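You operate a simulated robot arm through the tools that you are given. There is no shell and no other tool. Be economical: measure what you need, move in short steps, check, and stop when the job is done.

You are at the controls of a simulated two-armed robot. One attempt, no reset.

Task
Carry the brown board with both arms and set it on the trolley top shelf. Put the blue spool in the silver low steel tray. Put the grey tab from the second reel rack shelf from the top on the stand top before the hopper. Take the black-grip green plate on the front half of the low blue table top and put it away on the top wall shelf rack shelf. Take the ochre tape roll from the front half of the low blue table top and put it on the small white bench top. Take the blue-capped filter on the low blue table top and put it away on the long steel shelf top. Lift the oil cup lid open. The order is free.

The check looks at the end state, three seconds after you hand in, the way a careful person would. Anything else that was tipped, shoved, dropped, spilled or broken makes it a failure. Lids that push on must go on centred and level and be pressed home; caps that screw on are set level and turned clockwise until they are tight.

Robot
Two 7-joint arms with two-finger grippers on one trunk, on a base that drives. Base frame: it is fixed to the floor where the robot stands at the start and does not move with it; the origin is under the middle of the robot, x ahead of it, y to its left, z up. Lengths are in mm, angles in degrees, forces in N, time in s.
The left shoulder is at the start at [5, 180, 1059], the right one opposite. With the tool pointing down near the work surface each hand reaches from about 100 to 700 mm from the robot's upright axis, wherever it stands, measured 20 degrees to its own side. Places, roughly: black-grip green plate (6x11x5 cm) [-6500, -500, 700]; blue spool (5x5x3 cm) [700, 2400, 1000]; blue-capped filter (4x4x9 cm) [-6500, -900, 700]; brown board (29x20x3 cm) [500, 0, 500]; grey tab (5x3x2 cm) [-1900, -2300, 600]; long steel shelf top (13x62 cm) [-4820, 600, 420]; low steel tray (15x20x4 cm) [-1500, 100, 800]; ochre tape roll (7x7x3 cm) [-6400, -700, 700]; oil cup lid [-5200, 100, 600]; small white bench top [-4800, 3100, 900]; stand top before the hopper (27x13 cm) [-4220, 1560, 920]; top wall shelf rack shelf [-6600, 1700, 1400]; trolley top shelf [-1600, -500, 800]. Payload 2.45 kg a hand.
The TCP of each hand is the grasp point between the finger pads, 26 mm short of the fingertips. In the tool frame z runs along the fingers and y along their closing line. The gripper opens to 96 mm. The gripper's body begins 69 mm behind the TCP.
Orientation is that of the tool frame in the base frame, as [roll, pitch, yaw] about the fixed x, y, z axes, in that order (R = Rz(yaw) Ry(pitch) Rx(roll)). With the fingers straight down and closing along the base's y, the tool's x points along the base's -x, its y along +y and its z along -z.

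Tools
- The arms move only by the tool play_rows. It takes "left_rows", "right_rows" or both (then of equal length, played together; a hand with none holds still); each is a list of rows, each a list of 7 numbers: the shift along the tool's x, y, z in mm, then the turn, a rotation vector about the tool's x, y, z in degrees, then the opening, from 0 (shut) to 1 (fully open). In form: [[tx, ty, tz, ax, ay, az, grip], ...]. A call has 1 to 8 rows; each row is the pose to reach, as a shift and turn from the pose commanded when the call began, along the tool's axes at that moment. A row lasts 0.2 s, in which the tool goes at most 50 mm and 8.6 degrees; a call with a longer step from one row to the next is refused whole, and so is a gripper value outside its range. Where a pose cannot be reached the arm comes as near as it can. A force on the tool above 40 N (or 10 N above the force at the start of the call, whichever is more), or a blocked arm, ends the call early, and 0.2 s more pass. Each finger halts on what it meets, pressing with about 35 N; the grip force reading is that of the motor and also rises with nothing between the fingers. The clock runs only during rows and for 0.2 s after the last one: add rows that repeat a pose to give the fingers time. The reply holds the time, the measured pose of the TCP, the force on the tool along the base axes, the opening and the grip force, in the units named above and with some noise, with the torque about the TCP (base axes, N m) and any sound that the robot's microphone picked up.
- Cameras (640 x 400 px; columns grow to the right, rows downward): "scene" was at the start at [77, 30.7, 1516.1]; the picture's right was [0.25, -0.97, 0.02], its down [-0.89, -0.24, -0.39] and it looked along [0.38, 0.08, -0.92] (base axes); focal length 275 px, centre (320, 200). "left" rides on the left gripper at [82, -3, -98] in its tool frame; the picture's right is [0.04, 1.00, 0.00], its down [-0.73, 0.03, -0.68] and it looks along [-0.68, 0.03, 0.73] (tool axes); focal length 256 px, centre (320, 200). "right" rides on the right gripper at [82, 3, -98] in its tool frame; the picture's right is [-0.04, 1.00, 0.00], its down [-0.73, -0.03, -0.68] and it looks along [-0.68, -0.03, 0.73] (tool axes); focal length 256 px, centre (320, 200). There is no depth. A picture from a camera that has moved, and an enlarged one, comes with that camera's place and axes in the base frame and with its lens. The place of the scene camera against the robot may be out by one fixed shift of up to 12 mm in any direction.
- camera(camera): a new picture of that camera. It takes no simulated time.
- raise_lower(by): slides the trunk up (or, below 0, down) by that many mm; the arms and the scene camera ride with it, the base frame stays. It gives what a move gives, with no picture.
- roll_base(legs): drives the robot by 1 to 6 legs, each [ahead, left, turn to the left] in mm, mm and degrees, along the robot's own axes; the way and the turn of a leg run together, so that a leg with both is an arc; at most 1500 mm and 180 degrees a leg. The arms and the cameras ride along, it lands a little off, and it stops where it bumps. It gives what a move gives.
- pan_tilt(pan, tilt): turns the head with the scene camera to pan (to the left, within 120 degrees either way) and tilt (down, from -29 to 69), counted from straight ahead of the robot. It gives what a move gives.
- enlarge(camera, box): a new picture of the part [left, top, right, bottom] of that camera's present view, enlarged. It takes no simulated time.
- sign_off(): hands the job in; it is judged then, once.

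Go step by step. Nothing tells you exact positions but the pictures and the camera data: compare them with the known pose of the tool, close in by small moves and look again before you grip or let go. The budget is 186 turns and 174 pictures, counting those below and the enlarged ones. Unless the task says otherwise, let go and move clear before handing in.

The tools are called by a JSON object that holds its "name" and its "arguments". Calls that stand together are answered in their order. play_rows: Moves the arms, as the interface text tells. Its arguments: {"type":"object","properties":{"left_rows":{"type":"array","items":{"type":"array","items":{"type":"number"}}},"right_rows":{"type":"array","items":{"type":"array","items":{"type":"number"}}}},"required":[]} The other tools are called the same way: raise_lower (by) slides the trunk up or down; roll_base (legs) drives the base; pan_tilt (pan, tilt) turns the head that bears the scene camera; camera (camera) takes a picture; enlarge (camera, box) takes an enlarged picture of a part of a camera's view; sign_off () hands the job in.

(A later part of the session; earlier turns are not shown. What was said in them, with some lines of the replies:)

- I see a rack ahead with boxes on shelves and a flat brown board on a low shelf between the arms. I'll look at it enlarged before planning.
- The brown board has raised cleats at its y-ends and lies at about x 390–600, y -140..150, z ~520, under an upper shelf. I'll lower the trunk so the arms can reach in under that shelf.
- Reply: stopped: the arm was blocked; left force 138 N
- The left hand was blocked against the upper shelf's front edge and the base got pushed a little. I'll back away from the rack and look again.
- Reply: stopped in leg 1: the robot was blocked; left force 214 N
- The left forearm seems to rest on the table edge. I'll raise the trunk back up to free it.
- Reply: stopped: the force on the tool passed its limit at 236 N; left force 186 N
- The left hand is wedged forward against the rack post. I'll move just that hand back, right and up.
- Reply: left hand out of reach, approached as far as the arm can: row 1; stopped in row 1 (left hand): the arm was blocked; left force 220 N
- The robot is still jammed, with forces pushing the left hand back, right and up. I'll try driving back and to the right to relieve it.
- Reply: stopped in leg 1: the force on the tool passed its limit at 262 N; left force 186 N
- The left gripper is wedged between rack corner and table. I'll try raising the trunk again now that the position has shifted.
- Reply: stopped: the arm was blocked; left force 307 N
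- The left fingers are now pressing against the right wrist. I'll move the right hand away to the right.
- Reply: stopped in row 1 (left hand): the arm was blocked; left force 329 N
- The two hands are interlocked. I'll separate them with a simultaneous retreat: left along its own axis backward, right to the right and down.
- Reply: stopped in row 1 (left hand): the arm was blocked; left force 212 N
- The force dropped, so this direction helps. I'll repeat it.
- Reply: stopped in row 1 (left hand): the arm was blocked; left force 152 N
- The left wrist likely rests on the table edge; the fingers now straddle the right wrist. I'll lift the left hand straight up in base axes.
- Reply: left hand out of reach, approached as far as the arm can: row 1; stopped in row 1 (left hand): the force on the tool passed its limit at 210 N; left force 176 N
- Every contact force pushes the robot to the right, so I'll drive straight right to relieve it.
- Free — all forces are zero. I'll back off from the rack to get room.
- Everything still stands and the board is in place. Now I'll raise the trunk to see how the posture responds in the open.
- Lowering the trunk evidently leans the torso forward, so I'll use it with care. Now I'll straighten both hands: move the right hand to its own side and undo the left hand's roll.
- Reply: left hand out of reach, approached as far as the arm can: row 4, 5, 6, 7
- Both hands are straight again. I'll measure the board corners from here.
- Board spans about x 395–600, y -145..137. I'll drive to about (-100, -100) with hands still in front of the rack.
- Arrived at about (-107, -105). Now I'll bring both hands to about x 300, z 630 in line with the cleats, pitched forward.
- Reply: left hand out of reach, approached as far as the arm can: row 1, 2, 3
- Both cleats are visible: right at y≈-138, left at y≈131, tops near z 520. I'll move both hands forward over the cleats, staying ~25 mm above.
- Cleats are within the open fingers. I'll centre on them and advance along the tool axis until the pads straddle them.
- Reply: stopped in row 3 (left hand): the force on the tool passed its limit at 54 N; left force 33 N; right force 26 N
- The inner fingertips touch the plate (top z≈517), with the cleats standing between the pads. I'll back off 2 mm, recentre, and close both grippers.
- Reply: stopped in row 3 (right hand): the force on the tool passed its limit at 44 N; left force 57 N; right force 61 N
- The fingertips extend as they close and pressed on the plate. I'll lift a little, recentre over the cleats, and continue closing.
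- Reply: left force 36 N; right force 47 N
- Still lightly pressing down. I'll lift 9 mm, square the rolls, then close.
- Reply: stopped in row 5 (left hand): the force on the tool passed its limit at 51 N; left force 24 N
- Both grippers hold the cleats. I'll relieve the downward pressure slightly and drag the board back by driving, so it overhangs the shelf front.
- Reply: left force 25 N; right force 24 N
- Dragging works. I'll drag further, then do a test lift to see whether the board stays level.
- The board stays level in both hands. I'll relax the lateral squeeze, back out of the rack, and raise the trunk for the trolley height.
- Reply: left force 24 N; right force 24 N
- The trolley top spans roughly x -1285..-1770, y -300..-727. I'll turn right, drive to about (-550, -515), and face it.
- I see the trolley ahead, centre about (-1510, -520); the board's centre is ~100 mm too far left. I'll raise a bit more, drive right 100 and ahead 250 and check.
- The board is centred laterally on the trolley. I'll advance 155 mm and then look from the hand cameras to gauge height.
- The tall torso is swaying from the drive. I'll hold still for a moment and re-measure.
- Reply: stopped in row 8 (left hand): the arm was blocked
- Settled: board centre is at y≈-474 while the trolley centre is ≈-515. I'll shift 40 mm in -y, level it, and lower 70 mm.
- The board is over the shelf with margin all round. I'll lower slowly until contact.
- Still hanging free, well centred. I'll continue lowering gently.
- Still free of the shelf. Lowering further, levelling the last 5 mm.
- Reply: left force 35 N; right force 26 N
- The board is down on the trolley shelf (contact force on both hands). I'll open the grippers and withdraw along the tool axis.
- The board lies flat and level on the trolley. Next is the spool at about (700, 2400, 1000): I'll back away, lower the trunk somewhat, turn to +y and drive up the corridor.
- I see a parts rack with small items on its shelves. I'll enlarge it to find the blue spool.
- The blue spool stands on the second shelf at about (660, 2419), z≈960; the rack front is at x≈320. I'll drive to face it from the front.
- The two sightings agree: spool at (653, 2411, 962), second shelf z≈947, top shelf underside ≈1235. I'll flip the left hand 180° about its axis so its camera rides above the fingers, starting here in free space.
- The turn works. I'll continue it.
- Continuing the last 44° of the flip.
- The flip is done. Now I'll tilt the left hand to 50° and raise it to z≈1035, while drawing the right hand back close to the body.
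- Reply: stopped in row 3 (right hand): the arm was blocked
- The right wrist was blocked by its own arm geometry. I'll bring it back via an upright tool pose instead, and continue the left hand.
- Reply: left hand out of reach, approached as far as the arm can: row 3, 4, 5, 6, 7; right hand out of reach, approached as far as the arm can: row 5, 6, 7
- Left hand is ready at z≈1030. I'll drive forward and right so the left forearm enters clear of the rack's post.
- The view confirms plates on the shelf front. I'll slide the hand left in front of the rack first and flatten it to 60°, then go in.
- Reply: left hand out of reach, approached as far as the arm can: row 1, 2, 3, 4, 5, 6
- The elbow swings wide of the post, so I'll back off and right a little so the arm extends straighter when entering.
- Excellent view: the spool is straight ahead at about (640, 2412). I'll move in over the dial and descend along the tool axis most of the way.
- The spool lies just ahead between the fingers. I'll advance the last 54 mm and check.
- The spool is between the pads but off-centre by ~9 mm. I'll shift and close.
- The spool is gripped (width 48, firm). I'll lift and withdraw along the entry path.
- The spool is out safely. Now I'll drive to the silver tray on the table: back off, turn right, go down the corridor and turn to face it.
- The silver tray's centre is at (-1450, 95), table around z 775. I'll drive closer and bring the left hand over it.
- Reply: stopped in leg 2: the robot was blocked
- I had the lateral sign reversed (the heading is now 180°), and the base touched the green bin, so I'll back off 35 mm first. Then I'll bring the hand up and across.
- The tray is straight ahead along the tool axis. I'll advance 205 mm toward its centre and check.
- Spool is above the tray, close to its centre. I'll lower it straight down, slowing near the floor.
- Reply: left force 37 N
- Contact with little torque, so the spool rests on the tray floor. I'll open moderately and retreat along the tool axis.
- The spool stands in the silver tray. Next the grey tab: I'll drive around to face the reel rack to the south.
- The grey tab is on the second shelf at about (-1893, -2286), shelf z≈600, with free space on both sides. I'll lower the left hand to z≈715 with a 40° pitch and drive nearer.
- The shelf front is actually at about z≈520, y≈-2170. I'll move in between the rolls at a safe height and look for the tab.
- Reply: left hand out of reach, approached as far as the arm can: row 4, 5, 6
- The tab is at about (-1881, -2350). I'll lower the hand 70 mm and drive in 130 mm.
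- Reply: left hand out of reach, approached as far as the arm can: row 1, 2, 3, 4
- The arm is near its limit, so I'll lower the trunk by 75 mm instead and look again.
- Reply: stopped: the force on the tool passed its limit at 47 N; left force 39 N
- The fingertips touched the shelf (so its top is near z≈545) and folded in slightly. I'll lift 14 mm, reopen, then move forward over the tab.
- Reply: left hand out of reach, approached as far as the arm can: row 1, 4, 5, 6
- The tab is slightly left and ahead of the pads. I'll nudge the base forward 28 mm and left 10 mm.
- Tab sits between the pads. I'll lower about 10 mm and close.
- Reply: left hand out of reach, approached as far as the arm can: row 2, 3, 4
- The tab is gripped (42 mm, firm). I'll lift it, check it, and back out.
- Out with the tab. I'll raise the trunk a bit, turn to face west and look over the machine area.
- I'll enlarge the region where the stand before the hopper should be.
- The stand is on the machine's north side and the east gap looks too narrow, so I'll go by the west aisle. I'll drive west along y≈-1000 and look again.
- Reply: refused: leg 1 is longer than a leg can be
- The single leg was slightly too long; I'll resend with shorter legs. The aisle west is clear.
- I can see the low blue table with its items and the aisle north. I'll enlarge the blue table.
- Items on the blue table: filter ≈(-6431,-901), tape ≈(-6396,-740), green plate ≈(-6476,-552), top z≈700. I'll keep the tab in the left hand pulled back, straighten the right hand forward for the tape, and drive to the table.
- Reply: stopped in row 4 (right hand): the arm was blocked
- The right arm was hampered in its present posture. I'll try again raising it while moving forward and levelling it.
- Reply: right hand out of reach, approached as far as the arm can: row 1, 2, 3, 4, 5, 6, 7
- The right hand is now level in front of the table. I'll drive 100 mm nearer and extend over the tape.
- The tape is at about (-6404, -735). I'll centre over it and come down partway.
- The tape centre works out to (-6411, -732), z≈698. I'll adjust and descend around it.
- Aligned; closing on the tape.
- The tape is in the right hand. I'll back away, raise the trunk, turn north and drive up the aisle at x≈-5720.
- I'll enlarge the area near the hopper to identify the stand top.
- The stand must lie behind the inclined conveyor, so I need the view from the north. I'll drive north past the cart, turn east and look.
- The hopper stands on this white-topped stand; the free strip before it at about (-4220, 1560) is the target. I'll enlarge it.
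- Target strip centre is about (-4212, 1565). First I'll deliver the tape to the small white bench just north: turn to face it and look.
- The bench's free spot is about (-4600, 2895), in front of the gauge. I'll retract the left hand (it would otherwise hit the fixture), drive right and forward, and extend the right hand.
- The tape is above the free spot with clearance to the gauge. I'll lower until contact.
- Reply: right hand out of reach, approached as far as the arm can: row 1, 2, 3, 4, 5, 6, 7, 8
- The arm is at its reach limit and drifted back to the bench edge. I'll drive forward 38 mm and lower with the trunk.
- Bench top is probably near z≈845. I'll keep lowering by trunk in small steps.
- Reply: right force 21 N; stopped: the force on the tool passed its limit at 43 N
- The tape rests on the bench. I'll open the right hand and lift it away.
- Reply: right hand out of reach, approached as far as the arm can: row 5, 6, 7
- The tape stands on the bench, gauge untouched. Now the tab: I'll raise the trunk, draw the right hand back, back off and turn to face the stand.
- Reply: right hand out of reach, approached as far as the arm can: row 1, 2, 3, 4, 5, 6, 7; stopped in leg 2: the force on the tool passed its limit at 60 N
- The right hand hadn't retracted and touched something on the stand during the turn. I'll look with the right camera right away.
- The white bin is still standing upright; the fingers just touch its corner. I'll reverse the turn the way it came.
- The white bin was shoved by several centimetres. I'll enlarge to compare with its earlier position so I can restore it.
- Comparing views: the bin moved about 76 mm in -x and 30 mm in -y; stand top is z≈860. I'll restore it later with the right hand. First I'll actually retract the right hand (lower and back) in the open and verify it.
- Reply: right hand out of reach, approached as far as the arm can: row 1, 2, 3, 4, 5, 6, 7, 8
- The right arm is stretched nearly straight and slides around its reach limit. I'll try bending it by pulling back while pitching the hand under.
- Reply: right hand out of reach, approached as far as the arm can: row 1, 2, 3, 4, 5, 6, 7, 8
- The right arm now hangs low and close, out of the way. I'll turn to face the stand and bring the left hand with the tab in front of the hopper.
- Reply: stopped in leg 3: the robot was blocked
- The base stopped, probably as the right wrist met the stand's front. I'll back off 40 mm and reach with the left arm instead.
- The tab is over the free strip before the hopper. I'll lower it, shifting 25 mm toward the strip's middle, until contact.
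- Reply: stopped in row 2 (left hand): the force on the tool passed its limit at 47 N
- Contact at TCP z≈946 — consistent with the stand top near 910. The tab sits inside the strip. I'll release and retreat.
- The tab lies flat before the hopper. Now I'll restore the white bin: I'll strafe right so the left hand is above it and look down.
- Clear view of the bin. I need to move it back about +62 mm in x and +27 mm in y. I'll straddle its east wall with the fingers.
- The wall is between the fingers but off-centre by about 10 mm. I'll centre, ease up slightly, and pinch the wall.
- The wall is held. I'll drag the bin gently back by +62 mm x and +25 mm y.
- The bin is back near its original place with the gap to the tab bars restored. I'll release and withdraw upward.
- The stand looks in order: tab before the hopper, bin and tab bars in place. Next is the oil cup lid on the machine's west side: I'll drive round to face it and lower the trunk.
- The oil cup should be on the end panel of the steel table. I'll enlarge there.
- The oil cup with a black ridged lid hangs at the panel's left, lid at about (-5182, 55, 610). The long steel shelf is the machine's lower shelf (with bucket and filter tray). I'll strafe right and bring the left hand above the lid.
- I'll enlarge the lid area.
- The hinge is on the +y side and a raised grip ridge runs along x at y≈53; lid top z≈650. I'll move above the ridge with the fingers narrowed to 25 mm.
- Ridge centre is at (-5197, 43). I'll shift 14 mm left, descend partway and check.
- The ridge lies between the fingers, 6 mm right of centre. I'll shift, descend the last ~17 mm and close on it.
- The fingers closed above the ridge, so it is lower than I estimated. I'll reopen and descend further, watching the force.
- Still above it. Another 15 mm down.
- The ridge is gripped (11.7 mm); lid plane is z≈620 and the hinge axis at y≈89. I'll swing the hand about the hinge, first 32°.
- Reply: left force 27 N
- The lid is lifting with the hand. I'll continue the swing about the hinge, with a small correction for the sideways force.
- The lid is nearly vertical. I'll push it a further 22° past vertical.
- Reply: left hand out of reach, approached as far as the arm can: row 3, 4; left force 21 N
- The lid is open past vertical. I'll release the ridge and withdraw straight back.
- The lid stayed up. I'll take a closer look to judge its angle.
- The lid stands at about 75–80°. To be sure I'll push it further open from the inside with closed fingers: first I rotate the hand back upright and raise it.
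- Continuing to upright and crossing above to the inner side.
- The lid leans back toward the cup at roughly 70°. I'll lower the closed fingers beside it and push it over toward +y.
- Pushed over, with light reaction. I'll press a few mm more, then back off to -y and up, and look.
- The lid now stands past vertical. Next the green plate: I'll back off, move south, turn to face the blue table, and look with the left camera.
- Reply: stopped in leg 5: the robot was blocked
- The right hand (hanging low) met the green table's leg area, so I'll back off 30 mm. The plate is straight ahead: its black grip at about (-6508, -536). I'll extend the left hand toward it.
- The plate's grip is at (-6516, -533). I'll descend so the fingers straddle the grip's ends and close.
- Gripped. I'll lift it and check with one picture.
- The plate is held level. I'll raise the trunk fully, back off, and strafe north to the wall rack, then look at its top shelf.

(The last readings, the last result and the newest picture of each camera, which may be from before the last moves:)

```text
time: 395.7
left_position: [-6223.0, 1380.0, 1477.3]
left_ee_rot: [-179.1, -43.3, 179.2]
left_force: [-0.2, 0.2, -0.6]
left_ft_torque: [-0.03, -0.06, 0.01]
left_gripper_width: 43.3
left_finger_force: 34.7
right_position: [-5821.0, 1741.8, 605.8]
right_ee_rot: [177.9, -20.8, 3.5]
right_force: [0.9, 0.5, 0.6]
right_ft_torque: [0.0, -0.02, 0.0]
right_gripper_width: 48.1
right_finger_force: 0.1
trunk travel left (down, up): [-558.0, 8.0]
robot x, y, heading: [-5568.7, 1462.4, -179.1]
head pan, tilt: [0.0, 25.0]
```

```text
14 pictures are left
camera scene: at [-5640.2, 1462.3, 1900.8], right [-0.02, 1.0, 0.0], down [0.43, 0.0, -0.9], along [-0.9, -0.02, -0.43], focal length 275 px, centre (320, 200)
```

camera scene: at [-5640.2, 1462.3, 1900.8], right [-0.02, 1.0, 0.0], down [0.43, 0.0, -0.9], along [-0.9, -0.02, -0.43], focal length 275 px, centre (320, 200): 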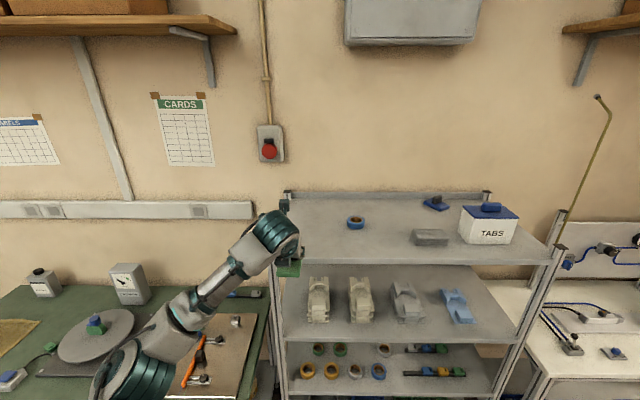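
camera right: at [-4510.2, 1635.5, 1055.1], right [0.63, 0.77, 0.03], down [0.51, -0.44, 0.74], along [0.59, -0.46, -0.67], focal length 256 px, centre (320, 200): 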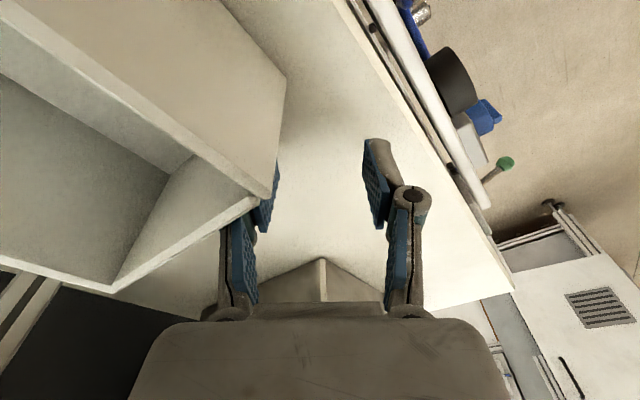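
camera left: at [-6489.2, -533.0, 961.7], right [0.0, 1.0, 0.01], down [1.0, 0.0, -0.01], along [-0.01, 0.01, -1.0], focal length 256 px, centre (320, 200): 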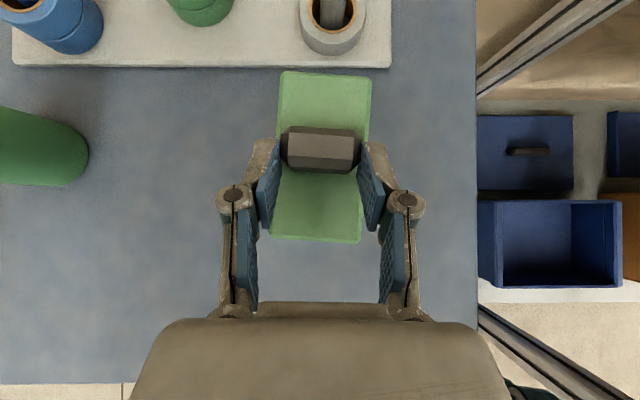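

The wall rack's top shelf has a free area left of the blue tape, around (-6430, 1440). I'll raise 25 mm, shift right 60 mm and drive the hand in over the shelf, then check with the hand camera.

{"name": "play_rows", "arguments": {"left_rows": [[9, 0, -9, 0, 0, 0, 0.25], [18, 0, -19, 0, 0, 0, 0.25], [18, 0, -19, 0, 0, 0, 0.25]]}}

{"name": "roll_base", "arguments": {"legs": [[0, -60, -0.9], [150, 0, 0]]}}

{"name": "camera", "arguments": {"camera": "left"}}

```text
time: 396.5
left_position: [-6222.0, 1372.4, 1502.2]
left_ee_rot: [-179.3, -43.4, 179.6]
left_force: [-0.4, 0.4, -0.9]
left_ft_torque: [0.01, -0.01, -0.01]
left_gripper_width: 43.2
left_finger_force: 34.8
right_position: [-5819.6, 1739.2, 607.1]
right_ee_rot: [178.0, -20.7, 3.4]
right_force: [0.4, 0.4, 0.0]
right_ft_torque: [0.0, 0.03, 0.02]
right_gripper_width: 48.0
right_finger_force: 0.1
trunk travel left (down, up): [-558.0, 8.0]
robot x, y, heading: [-5568.4, 1462.1, -179.2]
head pan, tilt: [0.0, 25.0]
```

```text
time: 398.4
left_position: [-6372.5, 1422.9, 1503.4]
left_ee_rot: [-179.9, -43.4, 179.3]
left_force: [0.5, -1.5, -0.1]
left_ft_torque: [0.04, -0.1, -0.04]
left_gripper_width: 43.2
left_finger_force: 34.8
right_position: [-5968.1, 1790.6, 606.3]
right_ee_rot: [178.4, -20.6, 2.6]
right_force: [-0.1, -0.3, -1.0]
right_ft_torque: [0.03, 0.01, 0.01]
right_gripper_width: 47.9
right_finger_force: 0.1
trunk travel left (down, up): [-558.0, 8.0]
robot x, y, heading: [-5714.9, 1516.9, -179.8]
head pan, tilt: [0.0, 25.0]
```

```text
13 pictures are left
camera left: at [-6362.8, 1419.6, 1630.8], right [-0.02, 1.0, 0.03], down [1.0, 0.02, -0.01], along [-0.01, 0.03, -1.0], focal length 256 px, centre (320, 200)
```

left: 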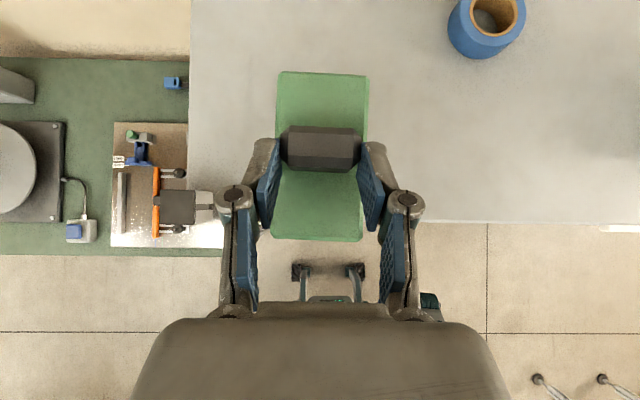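

The hand camera shows clear shelf ahead; the front edge is near x≈-6345 and the tape well to the right. I'll move in 65 mm and lower.

{"name": "roll_base", "arguments": {"legs": [[65, 0, 0]]}}

{"name": "play_rows", "arguments": {"left_rows": [[-8, 0, 9, 0, 0, 0, 0.25], [-16, 0, 17, 0, 0, 0, 0.25], [-22, 0, 23, 0, 0, 0, 0.25], [-28, 0, 29, 0, 0, 0, 0.25], [-33, 0, 34, 0, 0, 0, 0.25], [-38, 0, 39, 0, 0, 0, 0.25], [-42, 0, 44, 0, 0, 0, 0.25], [-46, 0, 48, 0, 0, 0, 0.25]]}}

```text
time: 399.4
left_position: [-6422.9, 1390.2, 1508.8]
left_ee_rot: [178.8, -44.0, -179.8]
left_force: [-0.4, -0.2, 0.0]
left_ft_torque: [0.03, -0.07, -0.09]
left_gripper_width: 43.1
left_finger_force: 34.9
right_position: [-6030.6, 1774.9, 609.7]
right_ee_rot: [179.3, -20.1, 2.3]
right_force: [0.9, -1.1, -0.1]
right_ft_torque: [0.03, 0.07, 0.0]
right_gripper_width: 48.1
right_finger_force: 0.1
trunk travel left (down, up): [-558.0, 8.0]
robot x, y, heading: [-5782.3, 1516.5, -179.8]
head pan, tilt: [0.0, 25.0]
```

```text
time: 401.2
left_position: [-6433.2, 1408.7, 1440.6]
left_ee_rot: [179.6, -43.8, 179.7]
left_force: [1.4, 0.0, -0.8]
left_ft_torque: [-0.02, 0.0, -0.02]
left_gripper_width: 43.0
left_finger_force: 35.3
right_position: [-6036.4, 1782.3, 601.8]
right_ee_rot: [178.9, -20.6, 2.4]
right_force: [0.6, 0.8, 0.3]
right_ft_torque: [-0.05, 0.0, -0.02]
right_gripper_width: 48.0
right_finger_force: 0.0
trunk travel left (down, up): [-558.0, 8.0]
robot x, y, heading: [-5785.6, 1514.5, -179.9]
head pan, tilt: [0.0, 25.0]
```

No contact yet (plate bottom ≈1389). Continuing slowly.

{"name": "play_rows", "arguments": {"left_rows": [[-3, 0, 4, 0, 0, 0, 0.25], [-7, 0, 7, 0, 0, 0, 0.25], [-10, 0, 11, 0, 0, 0, 0.25], [-14, 0, 14, 0, 0, 0, 0.25], [-17, 0, 18, 0, 0, 0, 0.25], [-20, 0, 22, 0, 0, 0, 0.25], [-24, 0, 25, 0, 0, 0, 0.25], [-27, 0, 29, 0, 0, 0, 0.25]]}}

{"name": "camera", "arguments": {"camera": "left"}}

```text
time: 402.7
left_position: [-6433.6, 1355.3, 1414.6]
left_ee_rot: [176.6, -44.9, -178.1]
left_force: [0.2, -5.4, 12.3]
left_ft_torque: [-0.54, -0.54, -0.13]
left_gripper_width: 43.5
left_finger_force: 35.3
right_position: [-6033.3, 1752.0, 612.7]
right_ee_rot: [-179.5, -20.7, 2.1]
right_force: [0.4, -0.3, -0.5]
right_ft_torque: [-0.05, 0.02, 0.03]
right_gripper_width: 48.1
right_finger_force: 0.1
trunk travel left (down, up): [-558.0, 8.0]
robot x, y, heading: [-5783.7, 1504.4, -179.9]
head pan, tilt: [0.0, 25.0]
stopped in row 7 (left hand): the force on the tool passed its limit at 44 N (the readings are from after the stop); the commanded pose is now the measured one
```

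```text
12 pictures are left
camera left: at [-6421.5, 1345.1, 1541.7], right [-0.02, 1.0, 0.07], down [1.0, 0.02, -0.04], along [-0.04, 0.07, -1.0], focal length 256 px, centre (320, 200)
```

left: 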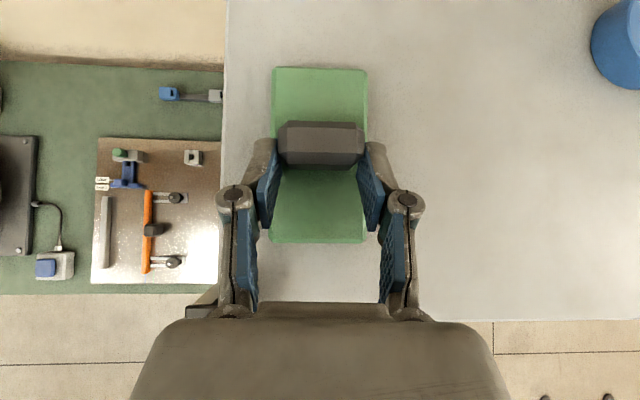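

The plate touched the shelf, but the tall body swayed left as it did. I'll lift 8 mm, let it settle, and read the pose.

{"name": "play_rows", "arguments": {"left_rows": [[5, 10, -6, 0, 0, 0, 0.25], [5, 20, -6, 0, 0, 0, 0.25], [5, 20, -6, 0, 0, 0, 0.25], [5, 20, -6, 0, 0, 0, 0.25], [5, 20, -6, 0, 0, 0, 0.25], [5, 20, -6, 0, 0, 0, 0.25], [5, 20, -6, 0, 0, 0, 0.25], [5, 20, -6, 0, 0, 0, 0.25]]}}

{"name": "play_rows", "arguments": {"left_rows": [[0, 0, 0, 0, 0, 0, 0.25], [0, 0, 0, 0, 0, 0, 0.25], [0, 0, 0, 0, 0, 0, 0.25], [0, 0, 0, 0, 0, 0, 0.25], [0, 0, 0, 0, 0, 0, 0.25], [0, 0, 0, 0, 0, 0, 0.25], [0, 0, 0, 0, 0, 0, 0.25]]}}

```text
time: 404.5
left_position: [-6433.0, 1371.6, 1422.6]
left_ee_rot: [176.5, -44.6, -178.2]
left_force: [-0.7, 0.6, -1.5]
left_ft_torque: [-0.01, -0.05, -0.01]
left_gripper_width: 43.4
left_finger_force: 35.1
right_position: [-6034.8, 1750.2, 610.7]
right_ee_rot: [-179.4, -20.5, 2.1]
right_force: [-0.2, -0.1, -0.7]
right_ft_torque: [-0.02, 0.02, -0.01]
right_gripper_width: 48.3
right_finger_force: 0.0
trunk travel left (down, up): [-558.0, 8.0]
robot x, y, heading: [-5781.1, 1502.2, -179.7]
head pan, tilt: [0.0, 25.0]
```

```text
time: 406.1
left_position: [-6433.5, 1400.3, 1423.3]
left_ee_rot: [178.0, -44.7, -179.4]
left_force: [-0.6, 0.7, -1.7]
left_ft_torque: [-0.01, -0.02, 0.0]
left_gripper_width: 43.2
left_finger_force: 35.4
right_position: [-6035.2, 1765.7, 606.2]
right_ee_rot: [179.4, -20.6, 2.3]
right_force: [0.3, 1.3, -0.2]
right_ft_torque: [-0.01, -0.02, -0.01]
right_gripper_width: 47.8
right_finger_force: 0.0
trunk travel left (down, up): [-558.0, 8.0]
robot x, y, heading: [-5786.9, 1512.1, -180.0]
head pan, tilt: [0.0, 25.0]
```

Settled at y≈1400. I'll level it, lower ~12 mm to contact, and release.

{"name": "play_rows", "arguments": {"left_rows": [[-3, 0, 3, 2, -1.2, 0, 0.25], [-5, 0, 5, 2, -1.2, 0, 0.25], [-7, 0, 7.5, 2, -1.2, 0, 0.25], [-9, 0, 9.5, 2, -1.2, 0, 0.25], [-9, 0, 9.5, 2, -1.2, 0, 0.4], [-9, 0, 9.5, 2, -1.2, 0, 0.65], [-9, 0, 9.5, 2, -1.2, 0, 0.65]]}}

{"name": "camera", "arguments": {"camera": "left"}}

```text
time: 407.7
left_position: [-6431.7, 1390.1, 1410.3]
left_ee_rot: [179.4, -43.6, -178.8]
left_force: [-5.2, -2.7, 19.6]
left_ft_torque: [0.61, 0.26, 0.0]
left_gripper_width: 65.9
left_finger_force: 1.7
right_position: [-6033.2, 1759.8, 608.7]
right_ee_rot: [179.8, -20.5, 2.2]
right_force: [0.8, 1.0, 0.2]
right_ft_torque: [0.0, 0.01, 0.01]
right_gripper_width: 48.1
right_finger_force: 0.0
trunk travel left (down, up): [-558.0, 8.0]
robot x, y, heading: [-5782.4, 1505.4, -179.8]
head pan, tilt: [0.0, 25.0]
```

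```text
11 pictures are left
camera left: at [-6422.7, 1386.4, 1537.7], right [-0.04, 1.0, 0.03], down [1.0, 0.04, -0.01], along [-0.01, 0.03, -1.0], focal length 256 px, centre (320, 200)
```

left: 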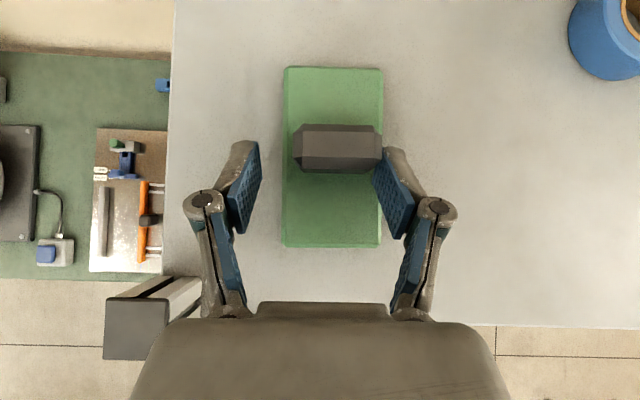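

The plate lies flat and free on the top shelf. I'll lift the hand straight up and back away.

{"name": "play_rows", "arguments": {"left_rows": [[5, 3, -6, 0, 0, 0, 0.75], [12, 6, -14, 0, 0, 0, 0.75], [25, 6, -30, 0, 0, 0, 0.7], [45, 6, -52, 0, 0, 0, 0.7], [60, 6, -75, 0, 0, 0, 0.7], [60, 6, -75, 0, 0, 0, 0.7]]}}

{"name": "roll_base", "arguments": {"legs": [[-300, 0, 0]]}}

{"name": "camera", "arguments": {"camera": "scene"}}

```text
time: 409.1
left_position: [-6425.5, 1397.8, 1504.7]
left_ee_rot: [179.5, -43.5, -179.1]
left_force: [-0.4, 0.4, -0.3]
left_ft_torque: [-0.02, -0.02, 0.04]
left_gripper_width: 67.2
left_finger_force: 0.0
right_position: [-6034.2, 1760.9, 607.2]
right_ee_rot: [179.9, -20.6, 2.2]
right_force: [0.2, -0.3, 0.4]
right_ft_torque: [-0.02, -0.01, -0.02]
right_gripper_width: 48.0
right_finger_force: 0.0
trunk travel left (down, up): [-558.0, 8.0]
robot x, y, heading: [-5784.3, 1505.9, -179.7]
head pan, tilt: [0.0, 25.0]
```

```text
time: 411.1
left_position: [-6129.5, 1401.6, 1502.8]
left_ee_rot: [179.7, -43.3, -179.4]
left_force: [0.2, -0.1, -0.7]
left_ft_torque: [-0.01, 0.0, 0.02]
left_gripper_width: 67.1
left_finger_force: 0.0
right_position: [-5736.6, 1762.8, 607.3]
right_ee_rot: [179.7, -20.6, 1.9]
right_force: [-1.7, 0.3, -0.2]
right_ft_torque: [0.0, -0.04, 0.02]
right_gripper_width: 48.3
right_finger_force: 0.0
trunk travel left (down, up): [-558.0, 8.0]
robot x, y, heading: [-5483.7, 1506.6, 180.0]
head pan, tilt: [0.0, 25.0]
```

```text
10 pictures are left
camera scene: at [-5561.5, 1501.7, 1900.7], right [0.0, 1.0, 0.0], down [0.43, 0.0, -0.9], along [-0.9, 0.0, -0.43], focal length 275 px, centre (320, 200)
```

scene: 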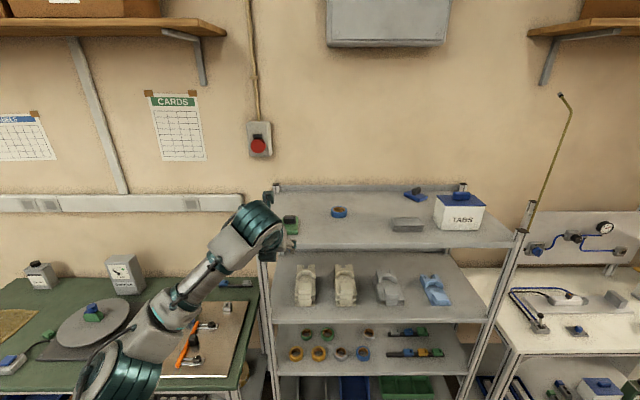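

The plate is put away. Last is the filter at about (-6446, -882). I'll lower the trunk, bring the left hand down and flatten its pitch to 60° while in the open aisle.

{"name": "raise_lower", "arguments": {"by": -320}}

{"name": "play_rows", "arguments": {"left_rows": [[-21, 0, 23, 0, 2, 0, 0.6], [-42, 0, 46, 0, 4, 0, 0.6], [-64, 0, 69, 0, 6, 0, 0.6], [-85, 0, 91, 0, 8, 0, 0.6], [-107, 0, 114, 0, 11, 0, 0.6], [-128, 0, 137, 0, 13, 0, 0.6], [-150, 0, 160, 0, 15, 0, 0.6], [-171, 0, 182, 0, 17, 0, 0.6]]}}

```text
time: 414.3
left_position: [-6122.9, 1399.9, 1187.9]
left_ee_rot: [179.4, -43.6, -179.2]
left_force: [-0.2, 0.3, 0.2]
left_ft_torque: [0.0, 0.02, -0.04]
left_gripper_width: 67.0
left_finger_force: 0.0
right_position: [-5733.2, 1761.5, 288.5]
right_ee_rot: [179.8, -20.3, 1.7]
right_force: [0.3, -0.2, 0.0]
right_ft_torque: [0.01, -0.01, -0.01]
right_gripper_width: 48.0
right_finger_force: 0.0
trunk travel left (down, up): [-238.0, 328.0]
robot x, y, heading: [-5486.2, 1506.1, 179.7]
head pan, tilt: [0.0, 25.0]
```

```text
time: 416.1
left_position: [-6124.9, 1401.2, 937.9]
left_ee_rot: [179.2, -60.6, -179.1]
left_force: [0.3, 0.2, -0.7]
left_ft_torque: [0.0, -0.01, -0.01]
left_gripper_width: 57.6
left_finger_force: 0.0
right_position: [-5733.1, 1760.1, 288.9]
right_ee_rot: [179.9, -20.4, 1.8]
right_force: [0.3, 0.7, -0.8]
right_ft_torque: [0.0, 0.0, 0.01]
right_gripper_width: 48.1
right_finger_force: 0.1
trunk travel left (down, up): [-238.0, 328.0]
robot x, y, heading: [-5486.7, 1503.9, 179.8]
head pan, tilt: [0.0, 25.0]
```

I'll strafe south to the filter's row, move closer, lower the hand and look.

{"name": "roll_base", "arguments": {"legs": [[75, 0, 0], [0, 1450, 0], [0, 833, 0], [130, 0, 0]]}}

{"name": "play_rows", "arguments": {"left_rows": [[-30, 0, 17, 0, 0, 0, 0.65], [-60, 0, 34, 0, 0, 0, 0.65], [-90, 0, 51, 0, 0, 0, 0.65], [-120, 0, 68, 0, 0, 0, 0.65], [-120, 0, 68, 0, 0, 0, 0.65]]}}

{"name": "camera", "arguments": {"camera": "left"}}

```text
time: 428.8
left_position: [-6310.1, -886.0, 938.1]
left_ee_rot: [179.6, -60.5, -178.1]
left_force: [0.0, -0.7, 0.0]
left_ft_torque: [-0.02, 0.0, 0.06]
left_gripper_width: 57.5
left_finger_force: 0.1
right_position: [-5924.6, -521.3, 287.4]
right_ee_rot: [179.7, -20.4, 2.9]
right_force: [-0.4, -0.4, -0.1]
right_ft_torque: [-0.03, 0.0, -0.02]
right_gripper_width: 47.9
right_finger_force: 0.2
trunk travel left (down, up): [-238.0, 328.0]
robot x, y, heading: [-5674.7, -772.1, -179.0]
head pan, tilt: [0.0, 25.0]
```

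```text
time: 430.0
left_position: [-6310.4, -890.2, 801.2]
left_ee_rot: [179.0, -60.7, -177.6]
left_force: [0.7, -0.2, -0.3]
left_ft_torque: [0.0, -0.01, 0.03]
left_gripper_width: 62.3
left_finger_force: 0.0
right_position: [-5924.8, -522.8, 288.8]
right_ee_rot: [-180.0, -20.3, 2.9]
right_force: [0.0, -0.4, 0.5]
right_ft_torque: [0.0, -0.01, 0.01]
right_gripper_width: 48.2
right_finger_force: 0.1
trunk travel left (down, up): [-238.0, 328.0]
robot x, y, heading: [-5672.1, -773.0, -179.1]
head pan, tilt: [0.0, 25.0]
```

```text
9 pictures are left
camera left: at [-6263.2, -892.3, 920.7], right [-0.05, 1.0, 0.04], down [0.95, 0.06, -0.31], along [-0.31, 0.03, -0.95], focal length 256 px, centre (320, 200)
```

left: 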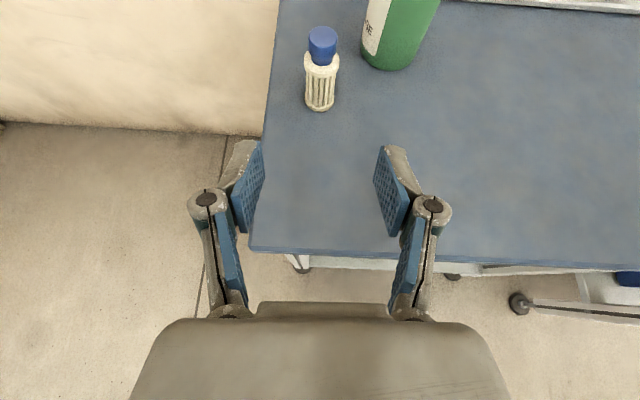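

The filter is directly ahead at about (-6456, -889). I'll advance along the tool axis with the fingers at 53 mm.

{"name": "play_rows", "arguments": {"left_rows": [[2, 0, 30, 0, 0, 0, 0.55], [4, 0, 60, 0, 0, 0, 0.55], [6, 0, 90, 0, 0, 0, 0.55], [8, 0, 120, 0, 0, 0, 0.55], [10, 0, 142, 0, 0, 0, 0.55], [11, 0, 152, 0, 0, 0, 0.55], [11, 0, 152, 0, 0, 0, 0.55]]}}

{"name": "camera", "arguments": {"camera": "left"}}

```text
time: 431.6
left_position: [-6444.2, -891.6, 737.4]
left_ee_rot: [179.3, -60.7, -177.9]
left_force: [-0.8, 0.0, 0.1]
left_ft_torque: [0.03, 0.0, 0.01]
left_gripper_width: 53.0
left_finger_force: 0.1
right_position: [-5923.7, -520.4, 288.6]
right_ee_rot: [179.9, -20.3, 3.0]
right_force: [0.0, 0.0, 0.7]
right_ft_torque: [-0.02, 0.02, 0.01]
right_gripper_width: 47.9
right_finger_force: 0.0
trunk travel left (down, up): [-238.0, 328.0]
robot x, y, heading: [-5674.4, -769.5, -179.0]
head pan, tilt: [0.0, 25.0]
```

```text
8 pictures are left
camera left: at [-6399.0, -894.7, 856.4], right [-0.05, 1.0, 0.04], down [0.95, 0.06, -0.31], along [-0.31, 0.03, -0.95], focal length 256 px, centre (320, 200)
```

left: 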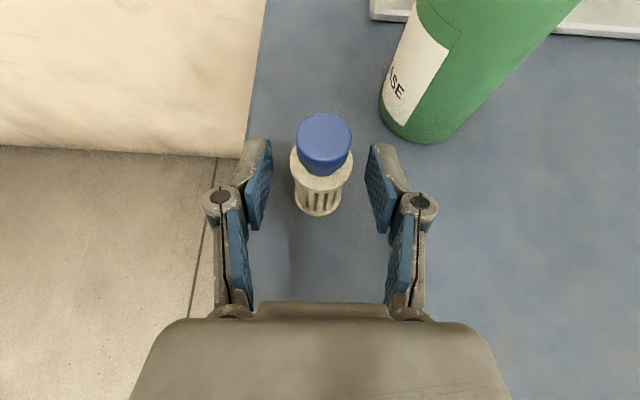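

The filter stands between the pads. Closing and lifting.

{"name": "play_rows", "arguments": {"left_rows": [[0, 1, 2, 0, 0, 0, 0.4], [0, 1, 2, 0, 0, 0, 0.2], [0, 1, 2, 0, 0, 0, 0.2], [0, 1, 2, 0, 0, 0, 0.2], [13, 1, -6, 0, 0, 0, 0.2], [35, 1, -18, 0, 0, 0, 0.2], [70, 1, -38, 0, 0, 0, 0.2], [105, 1, -58, 0, 0, 0, 0.2]]}}

{"name": "camera", "arguments": {"camera": "left"}}

```text
time: 433.4
left_position: [-6445.8, -891.9, 858.3]
left_ee_rot: [179.1, -60.7, -177.7]
left_force: [1.1, 0.0, -1.1]
left_ft_torque: [0.02, 0.03, -0.02]
left_gripper_width: 31.2
left_finger_force: 34.7
right_position: [-5924.3, -521.5, 288.7]
right_ee_rot: [180.0, -20.3, 2.9]
right_force: [0.4, -0.3, 0.3]
right_ft_torque: [0.01, 0.01, 0.0]
right_gripper_width: 47.9
right_finger_force: 0.1
trunk travel left (down, up): [-238.0, 328.0]
robot x, y, heading: [-5671.9, -769.9, -179.1]
head pan, tilt: [0.0, 25.0]
```

```text
7 pictures are left
camera left: at [-6400.5, -895.4, 976.9], right [-0.05, 1.0, 0.04], down [0.95, 0.06, -0.31], along [-0.31, 0.03, -0.95], focal length 256 px, centre (320, 200)
```

left: 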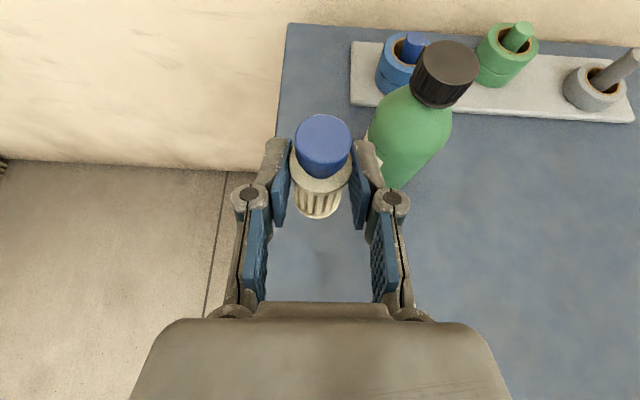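

The filter is held upright. I'll back off, turn north, drive up the aisle and turn to face the machine's lower shelf from a safe distance.

{"name": "roll_base", "arguments": {"legs": [[-280, 0, 0], [0, 0, -91], [0, 370, 0], [1340, 0, 0], [0, 0, -90]]}}

{"name": "pan_tilt", "arguments": {"pan": 10, "tilt": 45}}

{"name": "camera", "arguments": {"camera": "scene"}}

```text
time: 451.4
left_position: [-4935.6, 649.7, 857.4]
left_ee_rot: [179.2, -60.7, -2.0]
left_force: [0.4, -0.9, -0.8]
left_ft_torque: [-0.02, -0.01, 0.0]
left_gripper_width: 31.1
left_finger_force: 34.9
right_position: [-5483.8, 317.1, 287.5]
right_ee_rot: [-180.0, -20.4, 178.8]
right_force: [0.8, 0.7, -0.3]
right_ft_torque: [0.0, -0.05, 0.01]
right_gripper_width: 47.9
right_finger_force: 0.0
trunk travel left (down, up): [-238.0, 328.0]
robot x, y, heading: [-5714.4, 586.2, -3.4]
head pan, tilt: [0.0, 25.0]
```

```text
time: 452.3
left_position: [-4938.2, 649.2, 860.1]
left_ee_rot: [179.2, -60.9, -1.9]
left_force: [0.1, -0.1, 0.3]
left_ft_torque: [-0.01, 0.01, 0.02]
left_gripper_width: 31.2
left_finger_force: 34.4
right_position: [-5485.2, 317.0, 289.9]
right_ee_rot: [179.9, -20.0, 178.8]
right_force: [-0.6, -0.3, 0.2]
right_ft_torque: [-0.02, -0.01, 0.02]
right_gripper_width: 48.1
right_finger_force: 0.0
trunk travel left (down, up): [-238.0, 328.0]
robot x, y, heading: [-5719.3, 585.2, -3.2]
head pan, tilt: [10.0, 45.0]
```

```text
6 pictures are left
camera scene: at [-5553.7, 582.3, 1548.8], right [0.12, -0.99, 0.0], down [-0.7, -0.08, -0.7], along [0.7, 0.08, -0.71], focal length 275 px, centre (320, 200)
```

scene: 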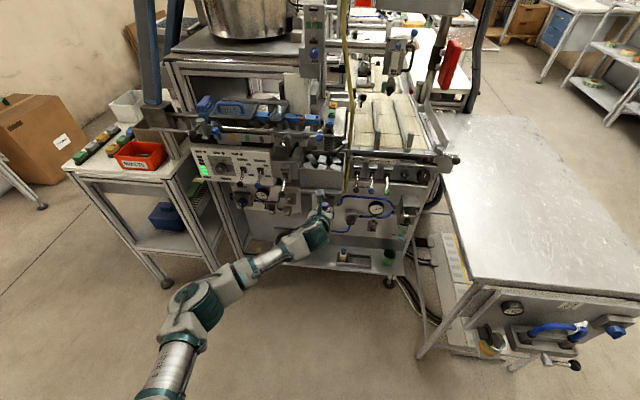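

The hand is very near the machine's panel, so I'll back off 140 mm, then lower and retract the hand to z≈530 for the low shelf.

{"name": "roll_base", "arguments": {"legs": [[-140, 0, 3.2]]}}

{"name": "play_rows", "arguments": {"left_rows": [[-46, 0, 2, 0, 0, 0, 0.2], [-92, 0, 3, 0, 0, 0, 0.2], [-138, 0, 5, 0, 0, 0, 0.2], [-184, 0, 6, 0, 0, 0, 0.2], [-230, 0, 8, 0, 0, 0, 0.2], [-276, 0, 10, 0, 0, 0, 0.2], [-322, 0, 12, 0, 0, 0, 0.2], [-366, 0, 13, 0, 0, 0, 0.2]]}}

```text
time: 453.6
left_position: [-5082.1, 696.7, 860.6]
left_ee_rot: [179.3, -60.9, 1.3]
left_force: [-0.3, 0.0, -1.2]
left_ft_torque: [0.02, 0.01, -0.03]
left_gripper_width: 31.2
left_finger_force: 35.2
right_position: [-5608.8, 334.8, 289.5]
right_ee_rot: [179.9, -20.0, -178.0]
right_force: [-0.4, 0.2, 0.8]
right_ft_torque: [-0.02, 0.01, 0.0]
right_gripper_width: 48.1
right_finger_force: 0.1
trunk travel left (down, up): [-238.0, 328.0]
robot x, y, heading: [-5857.9, 588.3, 0.0]
head pan, tilt: [10.0, 45.0]
```

```text
time: 455.4
left_position: [-5249.4, 691.5, 534.9]
left_ee_rot: [179.1, -61.2, 1.4]
left_force: [-0.2, -0.4, 0.2]
left_ft_torque: [-0.04, 0.02, -0.02]
left_gripper_width: 31.3
left_finger_force: 34.9
right_position: [-5609.6, 335.0, 290.0]
right_ee_rot: [179.9, -19.9, -177.9]
right_force: [0.3, 0.2, 0.5]
right_ft_torque: [0.04, -0.02, 0.01]
right_gripper_width: 47.8
right_finger_force: 0.1
trunk travel left (down, up): [-238.0, 328.0]
robot x, y, heading: [-5855.1, 588.0, 0.0]
head pan, tilt: [10.0, 45.0]
```

Reached. I'll drive forward 290 mm and view the shelf with the left camera.

{"name": "roll_base", "arguments": {"legs": [[290, 0, 0]]}}

{"name": "camera", "arguments": {"camera": "left"}}

```text
time: 457.4
left_position: [-4963.7, 693.8, 534.9]
left_ee_rot: [179.1, -61.0, 1.3]
left_force: [1.1, 0.4, -0.1]
left_ft_torque: [0.04, -0.03, -0.01]
left_gripper_width: 31.2
left_finger_force: 34.6
right_position: [-5324.9, 334.7, 289.7]
right_ee_rot: [179.9, -19.9, -178.0]
right_force: [-0.2, 0.1, -0.2]
right_ft_torque: [-0.01, 0.02, 0.03]
right_gripper_width: 48.2
right_finger_force: 0.0
trunk travel left (down, up): [-238.0, 328.0]
robot x, y, heading: [-5569.0, 586.8, 0.2]
head pan, tilt: [10.0, 45.0]
```

```text
5 pictures are left
camera left: at [-5009.7, 695.7, 653.5], right [0.03, -1.0, 0.04], down [-0.95, -0.04, -0.31], along [0.31, -0.03, -0.95], focal length 256 px, centre (320, 200)
```

left: 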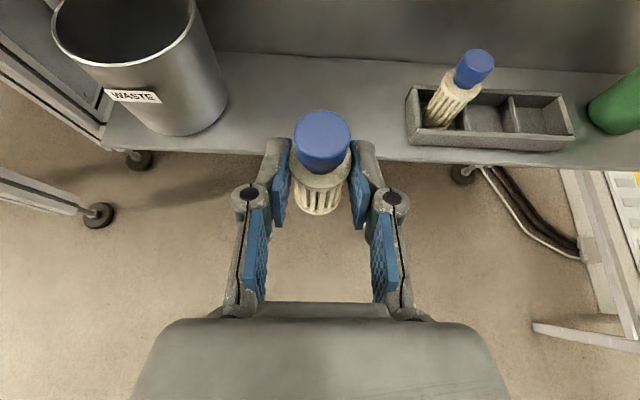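

The shelf (z≈409, x -4879..-4749) has free space between bucket and tray at y≈697. I'll lower to just above shelf height, then drive in 117 mm and check.

{"name": "play_rows", "arguments": {"left_rows": [[-15, 0, 8, 0, 0, 0, 0.2], [-30, 0, 17, 0, 0, 0, 0.2], [-46, 0, 26, 0, 0, 0, 0.2], [-46, 0, 26, 0, 0, 0, 0.2]]}}

{"name": "roll_base", "arguments": {"legs": [[117, 0, 0]]}}

{"name": "camera", "arguments": {"camera": "left"}}

```text
time: 458.4
left_position: [-4964.4, 691.5, 484.1]
left_ee_rot: [179.2, -61.3, 1.3]
left_force: [0.2, 0.6, -0.2]
left_ft_torque: [0.0, -0.02, -0.01]
left_gripper_width: 31.1
left_finger_force: 35.6
right_position: [-5324.8, 334.0, 291.1]
right_ee_rot: [179.9, -19.7, -177.9]
right_force: [0.2, -0.3, 0.4]
right_ft_torque: [-0.03, 0.01, -0.04]
right_gripper_width: 48.2
right_finger_force: 0.1
trunk travel left (down, up): [-238.0, 328.0]
robot x, y, heading: [-5569.1, 588.2, -0.0]
head pan, tilt: [10.0, 45.0]
```

```text
time: 459.6
left_position: [-4849.0, 692.5, 483.0]
left_ee_rot: [179.3, -61.1, 1.1]
left_force: [0.5, -0.6, 0.3]
left_ft_torque: [0.01, 0.0, 0.04]
left_gripper_width: 31.4
left_finger_force: 34.6
right_position: [-5207.5, 333.5, 290.1]
right_ee_rot: [179.9, -19.8, -178.1]
right_force: [0.6, 0.2, -0.8]
right_ft_torque: [-0.01, 0.04, -0.02]
right_gripper_width: 47.8
right_finger_force: 0.0
trunk travel left (down, up): [-238.0, 328.0]
robot x, y, heading: [-5454.9, 585.3, 0.2]
head pan, tilt: [10.0, 45.0]
```

```text
4 pictures are left
camera left: at [-4894.6, 694.7, 601.1], right [0.03, -1.0, 0.04], down [-0.95, -0.04, -0.31], along [0.32, -0.03, -0.95], focal length 256 px, centre (320, 200)
```

left: 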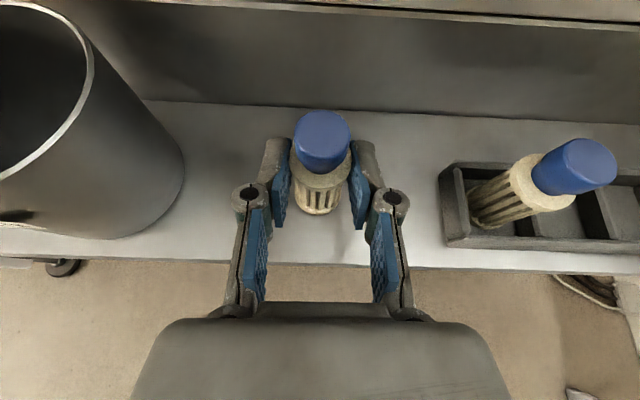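

The filter is above the free shelf area with good margins. Lowering slowly to contact.

{"name": "play_rows", "arguments": {"left_rows": [[-5, 0, 3, 0, 0, 0, 0.2], [-9, 0, 5, 0, 0, 0, 0.2], [-12, 0, 7, 0, 0, 0, 0.2], [-15, 0, 8, 0, 0, 0, 0.2], [-18, 0, 10, 0, 0, 0, 0.2], [-20, 0, 11, 0, 0, 0, 0.2], [-22, 0, 12, 0, 0, 0, 0.2], [-24, 0, 13, 0, 0, 0, 0.2]]}}

```text
time: 461.4
left_position: [-4850.7, 691.5, 459.6]
left_ee_rot: [179.3, -61.5, 1.3]
left_force: [5.0, 3.0, 23.5]
left_ft_torque: [0.15, -0.49, 0.02]
left_gripper_width: 31.2
left_finger_force: 35.1
right_position: [-5210.1, 333.8, 291.5]
right_ee_rot: [180.0, -19.4, -177.9]
right_force: [0.2, -0.2, 0.2]
right_ft_torque: [0.0, -0.01, -0.03]
right_gripper_width: 48.2
right_finger_force: 0.2
trunk travel left (down, up): [-238.0, 328.0]
robot x, y, heading: [-5455.0, 584.3, -0.0]
head pan, tilt: [10.0, 45.0]
```

Contact. I'll ease off, open, and withdraw along the tool axis.

{"name": "play_rows", "arguments": {"left_rows": [[1, 0, -0.5, 0, 0, 0, 0.2], [1, 0, -0.5, 0, 0, 0, 0.38], [1, 0, -0.5, 0, 0, 0, 0.55], [1, 0, -0.5, 0, 0, 0, 0.55], [0, 0, -20, 0, 0, 0, 0.55], [-3, 0, -55, 0, 0, 0, 0.55], [-5, 0, -95, 0, 0, 0, 0.55], [-5, 0, -135, 0, 0, 0, 0.55]]}}

{"name": "camera", "arguments": {"camera": "left"}}

```text
time: 463.2
left_position: [-4971.0, 690.0, 519.2]
left_ee_rot: [179.1, -61.5, 1.3]
left_force: [0.1, -0.3, -0.4]
left_ft_torque: [-0.02, -0.01, -0.02]
left_gripper_width: 52.8
left_finger_force: 0.2
right_position: [-5209.7, 334.2, 290.8]
right_ee_rot: [180.0, -19.5, -178.0]
right_force: [0.8, -0.1, 0.1]
right_ft_torque: [-0.01, -0.02, -0.03]
right_gripper_width: 47.8
right_finger_force: 0.0
trunk travel left (down, up): [-238.0, 328.0]
robot x, y, heading: [-5455.6, 589.6, -0.1]
head pan, tilt: [10.0, 45.0]
```

```text
3 pictures are left
camera left: at [-5018.3, 693.2, 638.4], right [0.03, -1.0, 0.04], down [-0.95, -0.04, -0.32], along [0.32, -0.03, -0.95], focal length 256 px, centre (320, 200)
```

left: 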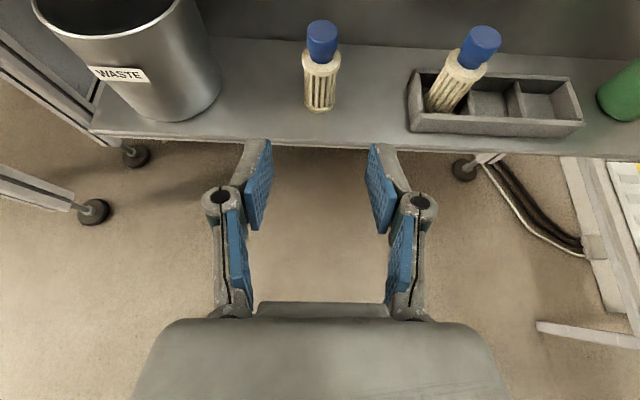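

The filter stands upright on the long steel shelf. I'll back away and check the oil cup lid one last time.

{"name": "roll_base", "arguments": {"legs": [[-200, 0, 0]]}}

{"name": "pan_tilt", "arguments": {"pan": -50, "tilt": 52}}

{"name": "enlarge", "arguments": {"camera": "scene", "box": [240, 130, 400, 230]}}

```text
time: 464.8
left_position: [-5172.6, 690.5, 520.2]
left_ee_rot: [179.1, -61.4, 1.4]
left_force: [0.6, 0.0, 0.2]
left_ft_torque: [0.02, 0.0, -0.01]
left_gripper_width: 52.8
left_finger_force: 0.0
right_position: [-5409.2, 334.6, 292.0]
right_ee_rot: [180.0, -19.5, -177.8]
right_force: [-0.8, -0.6, 0.1]
right_ft_torque: [-0.01, -0.01, 0.02]
right_gripper_width: 48.0
right_finger_force: 0.0
trunk travel left (down, up): [-238.0, 328.0]
robot x, y, heading: [-5653.2, 588.4, 0.1]
head pan, tilt: [10.0, 45.0]
```

```text
time: 466.1
left_position: [-5172.0, 691.1, 521.2]
left_ee_rot: [179.3, -61.4, 1.4]
left_force: [0.2, 0.1, 0.0]
left_ft_torque: [-0.01, -0.02, -0.01]
left_gripper_width: 52.8
left_finger_force: 0.1
right_position: [-5410.3, 334.4, 292.0]
right_ee_rot: [179.9, -19.5, -177.9]
right_force: [0.4, -0.4, 0.1]
right_ft_torque: [-0.02, 0.01, 0.03]
right_gripper_width: 48.1
right_finger_force: 0.0
trunk travel left (down, up): [-238.0, 328.0]
robot x, y, heading: [-5656.4, 587.1, 0.5]
head pan, tilt: [-50.0, 52.0]
```

```text
4.00 times, centred on (320, 180) of scene
camera zoom: at [-5526.7, 523.5, 1539.4], right [-0.76, -0.65, 0.0], down [-0.51, 0.6, -0.61], along [0.39, -0.47, -0.79], focal length 1099 px, centre (320, 280)
```

zoom: 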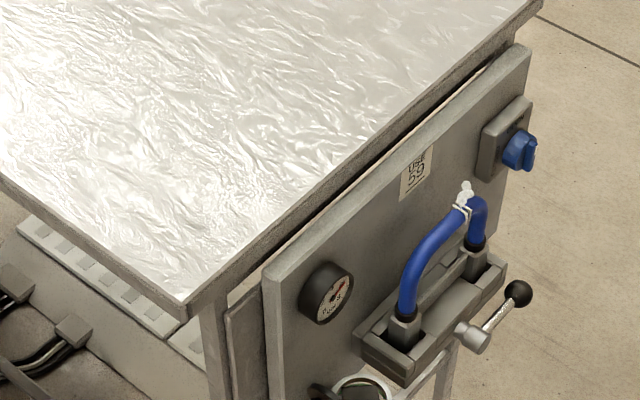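

The cup is at the frame's bottom edge; one more enlarged view lower down.

{"name": "enlarge", "arguments": {"camera": "scene", "box": [296, 205, 360, 245]}}

```text
10.00 times, centred on (328, 225) of scene
camera zoom: at [-5526.7, 523.5, 1539.4], right [-0.76, -0.65, 0.0], down [-0.51, 0.6, -0.61], along [0.39, -0.47, -0.79], focal length 2748 px, centre (240, -50)
```

zoom: 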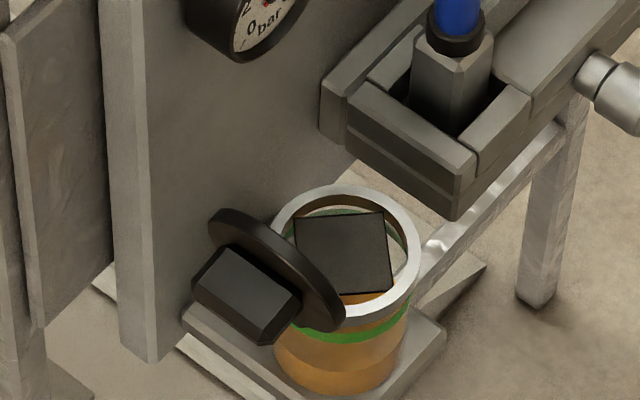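

The lid stands clearly open and all items are placed with the hands clear, so I'm handing in.

{"name": "sign_off", "arguments": {}}

```text
The job is handed in.
```

I handed the job in with all seven tasks done; the main risk to the check is two things my robot bumped.

- **Done:** the board is on the trolley top shelf, the spool in the silver tray, and the tab before the hopper. The plate is on the top wall shelf, the tape on the white bench, the filter on the long steel shelf, and the oil cup lid is open.
- **White bin on the hopper stand:** I shoved it about 6–7 cm and dragged it back to roughly its original spot. I judged this from camera views, so it could be a centimetre or two off. The tab bars beside it may also have shifted about 1–2 cm, and I did not correct those.
- **Green floor bin under the tray table:** the base touched it. Any shift looked small, but I could not rule one out.
- **Start rack and a few furnishings:** the left arm was jammed against the start rack and bench early on with forces up to about 300 N. Later the base was stopped by something at the hopper stand and again near the green table. I saw nothing displaced from any of these.
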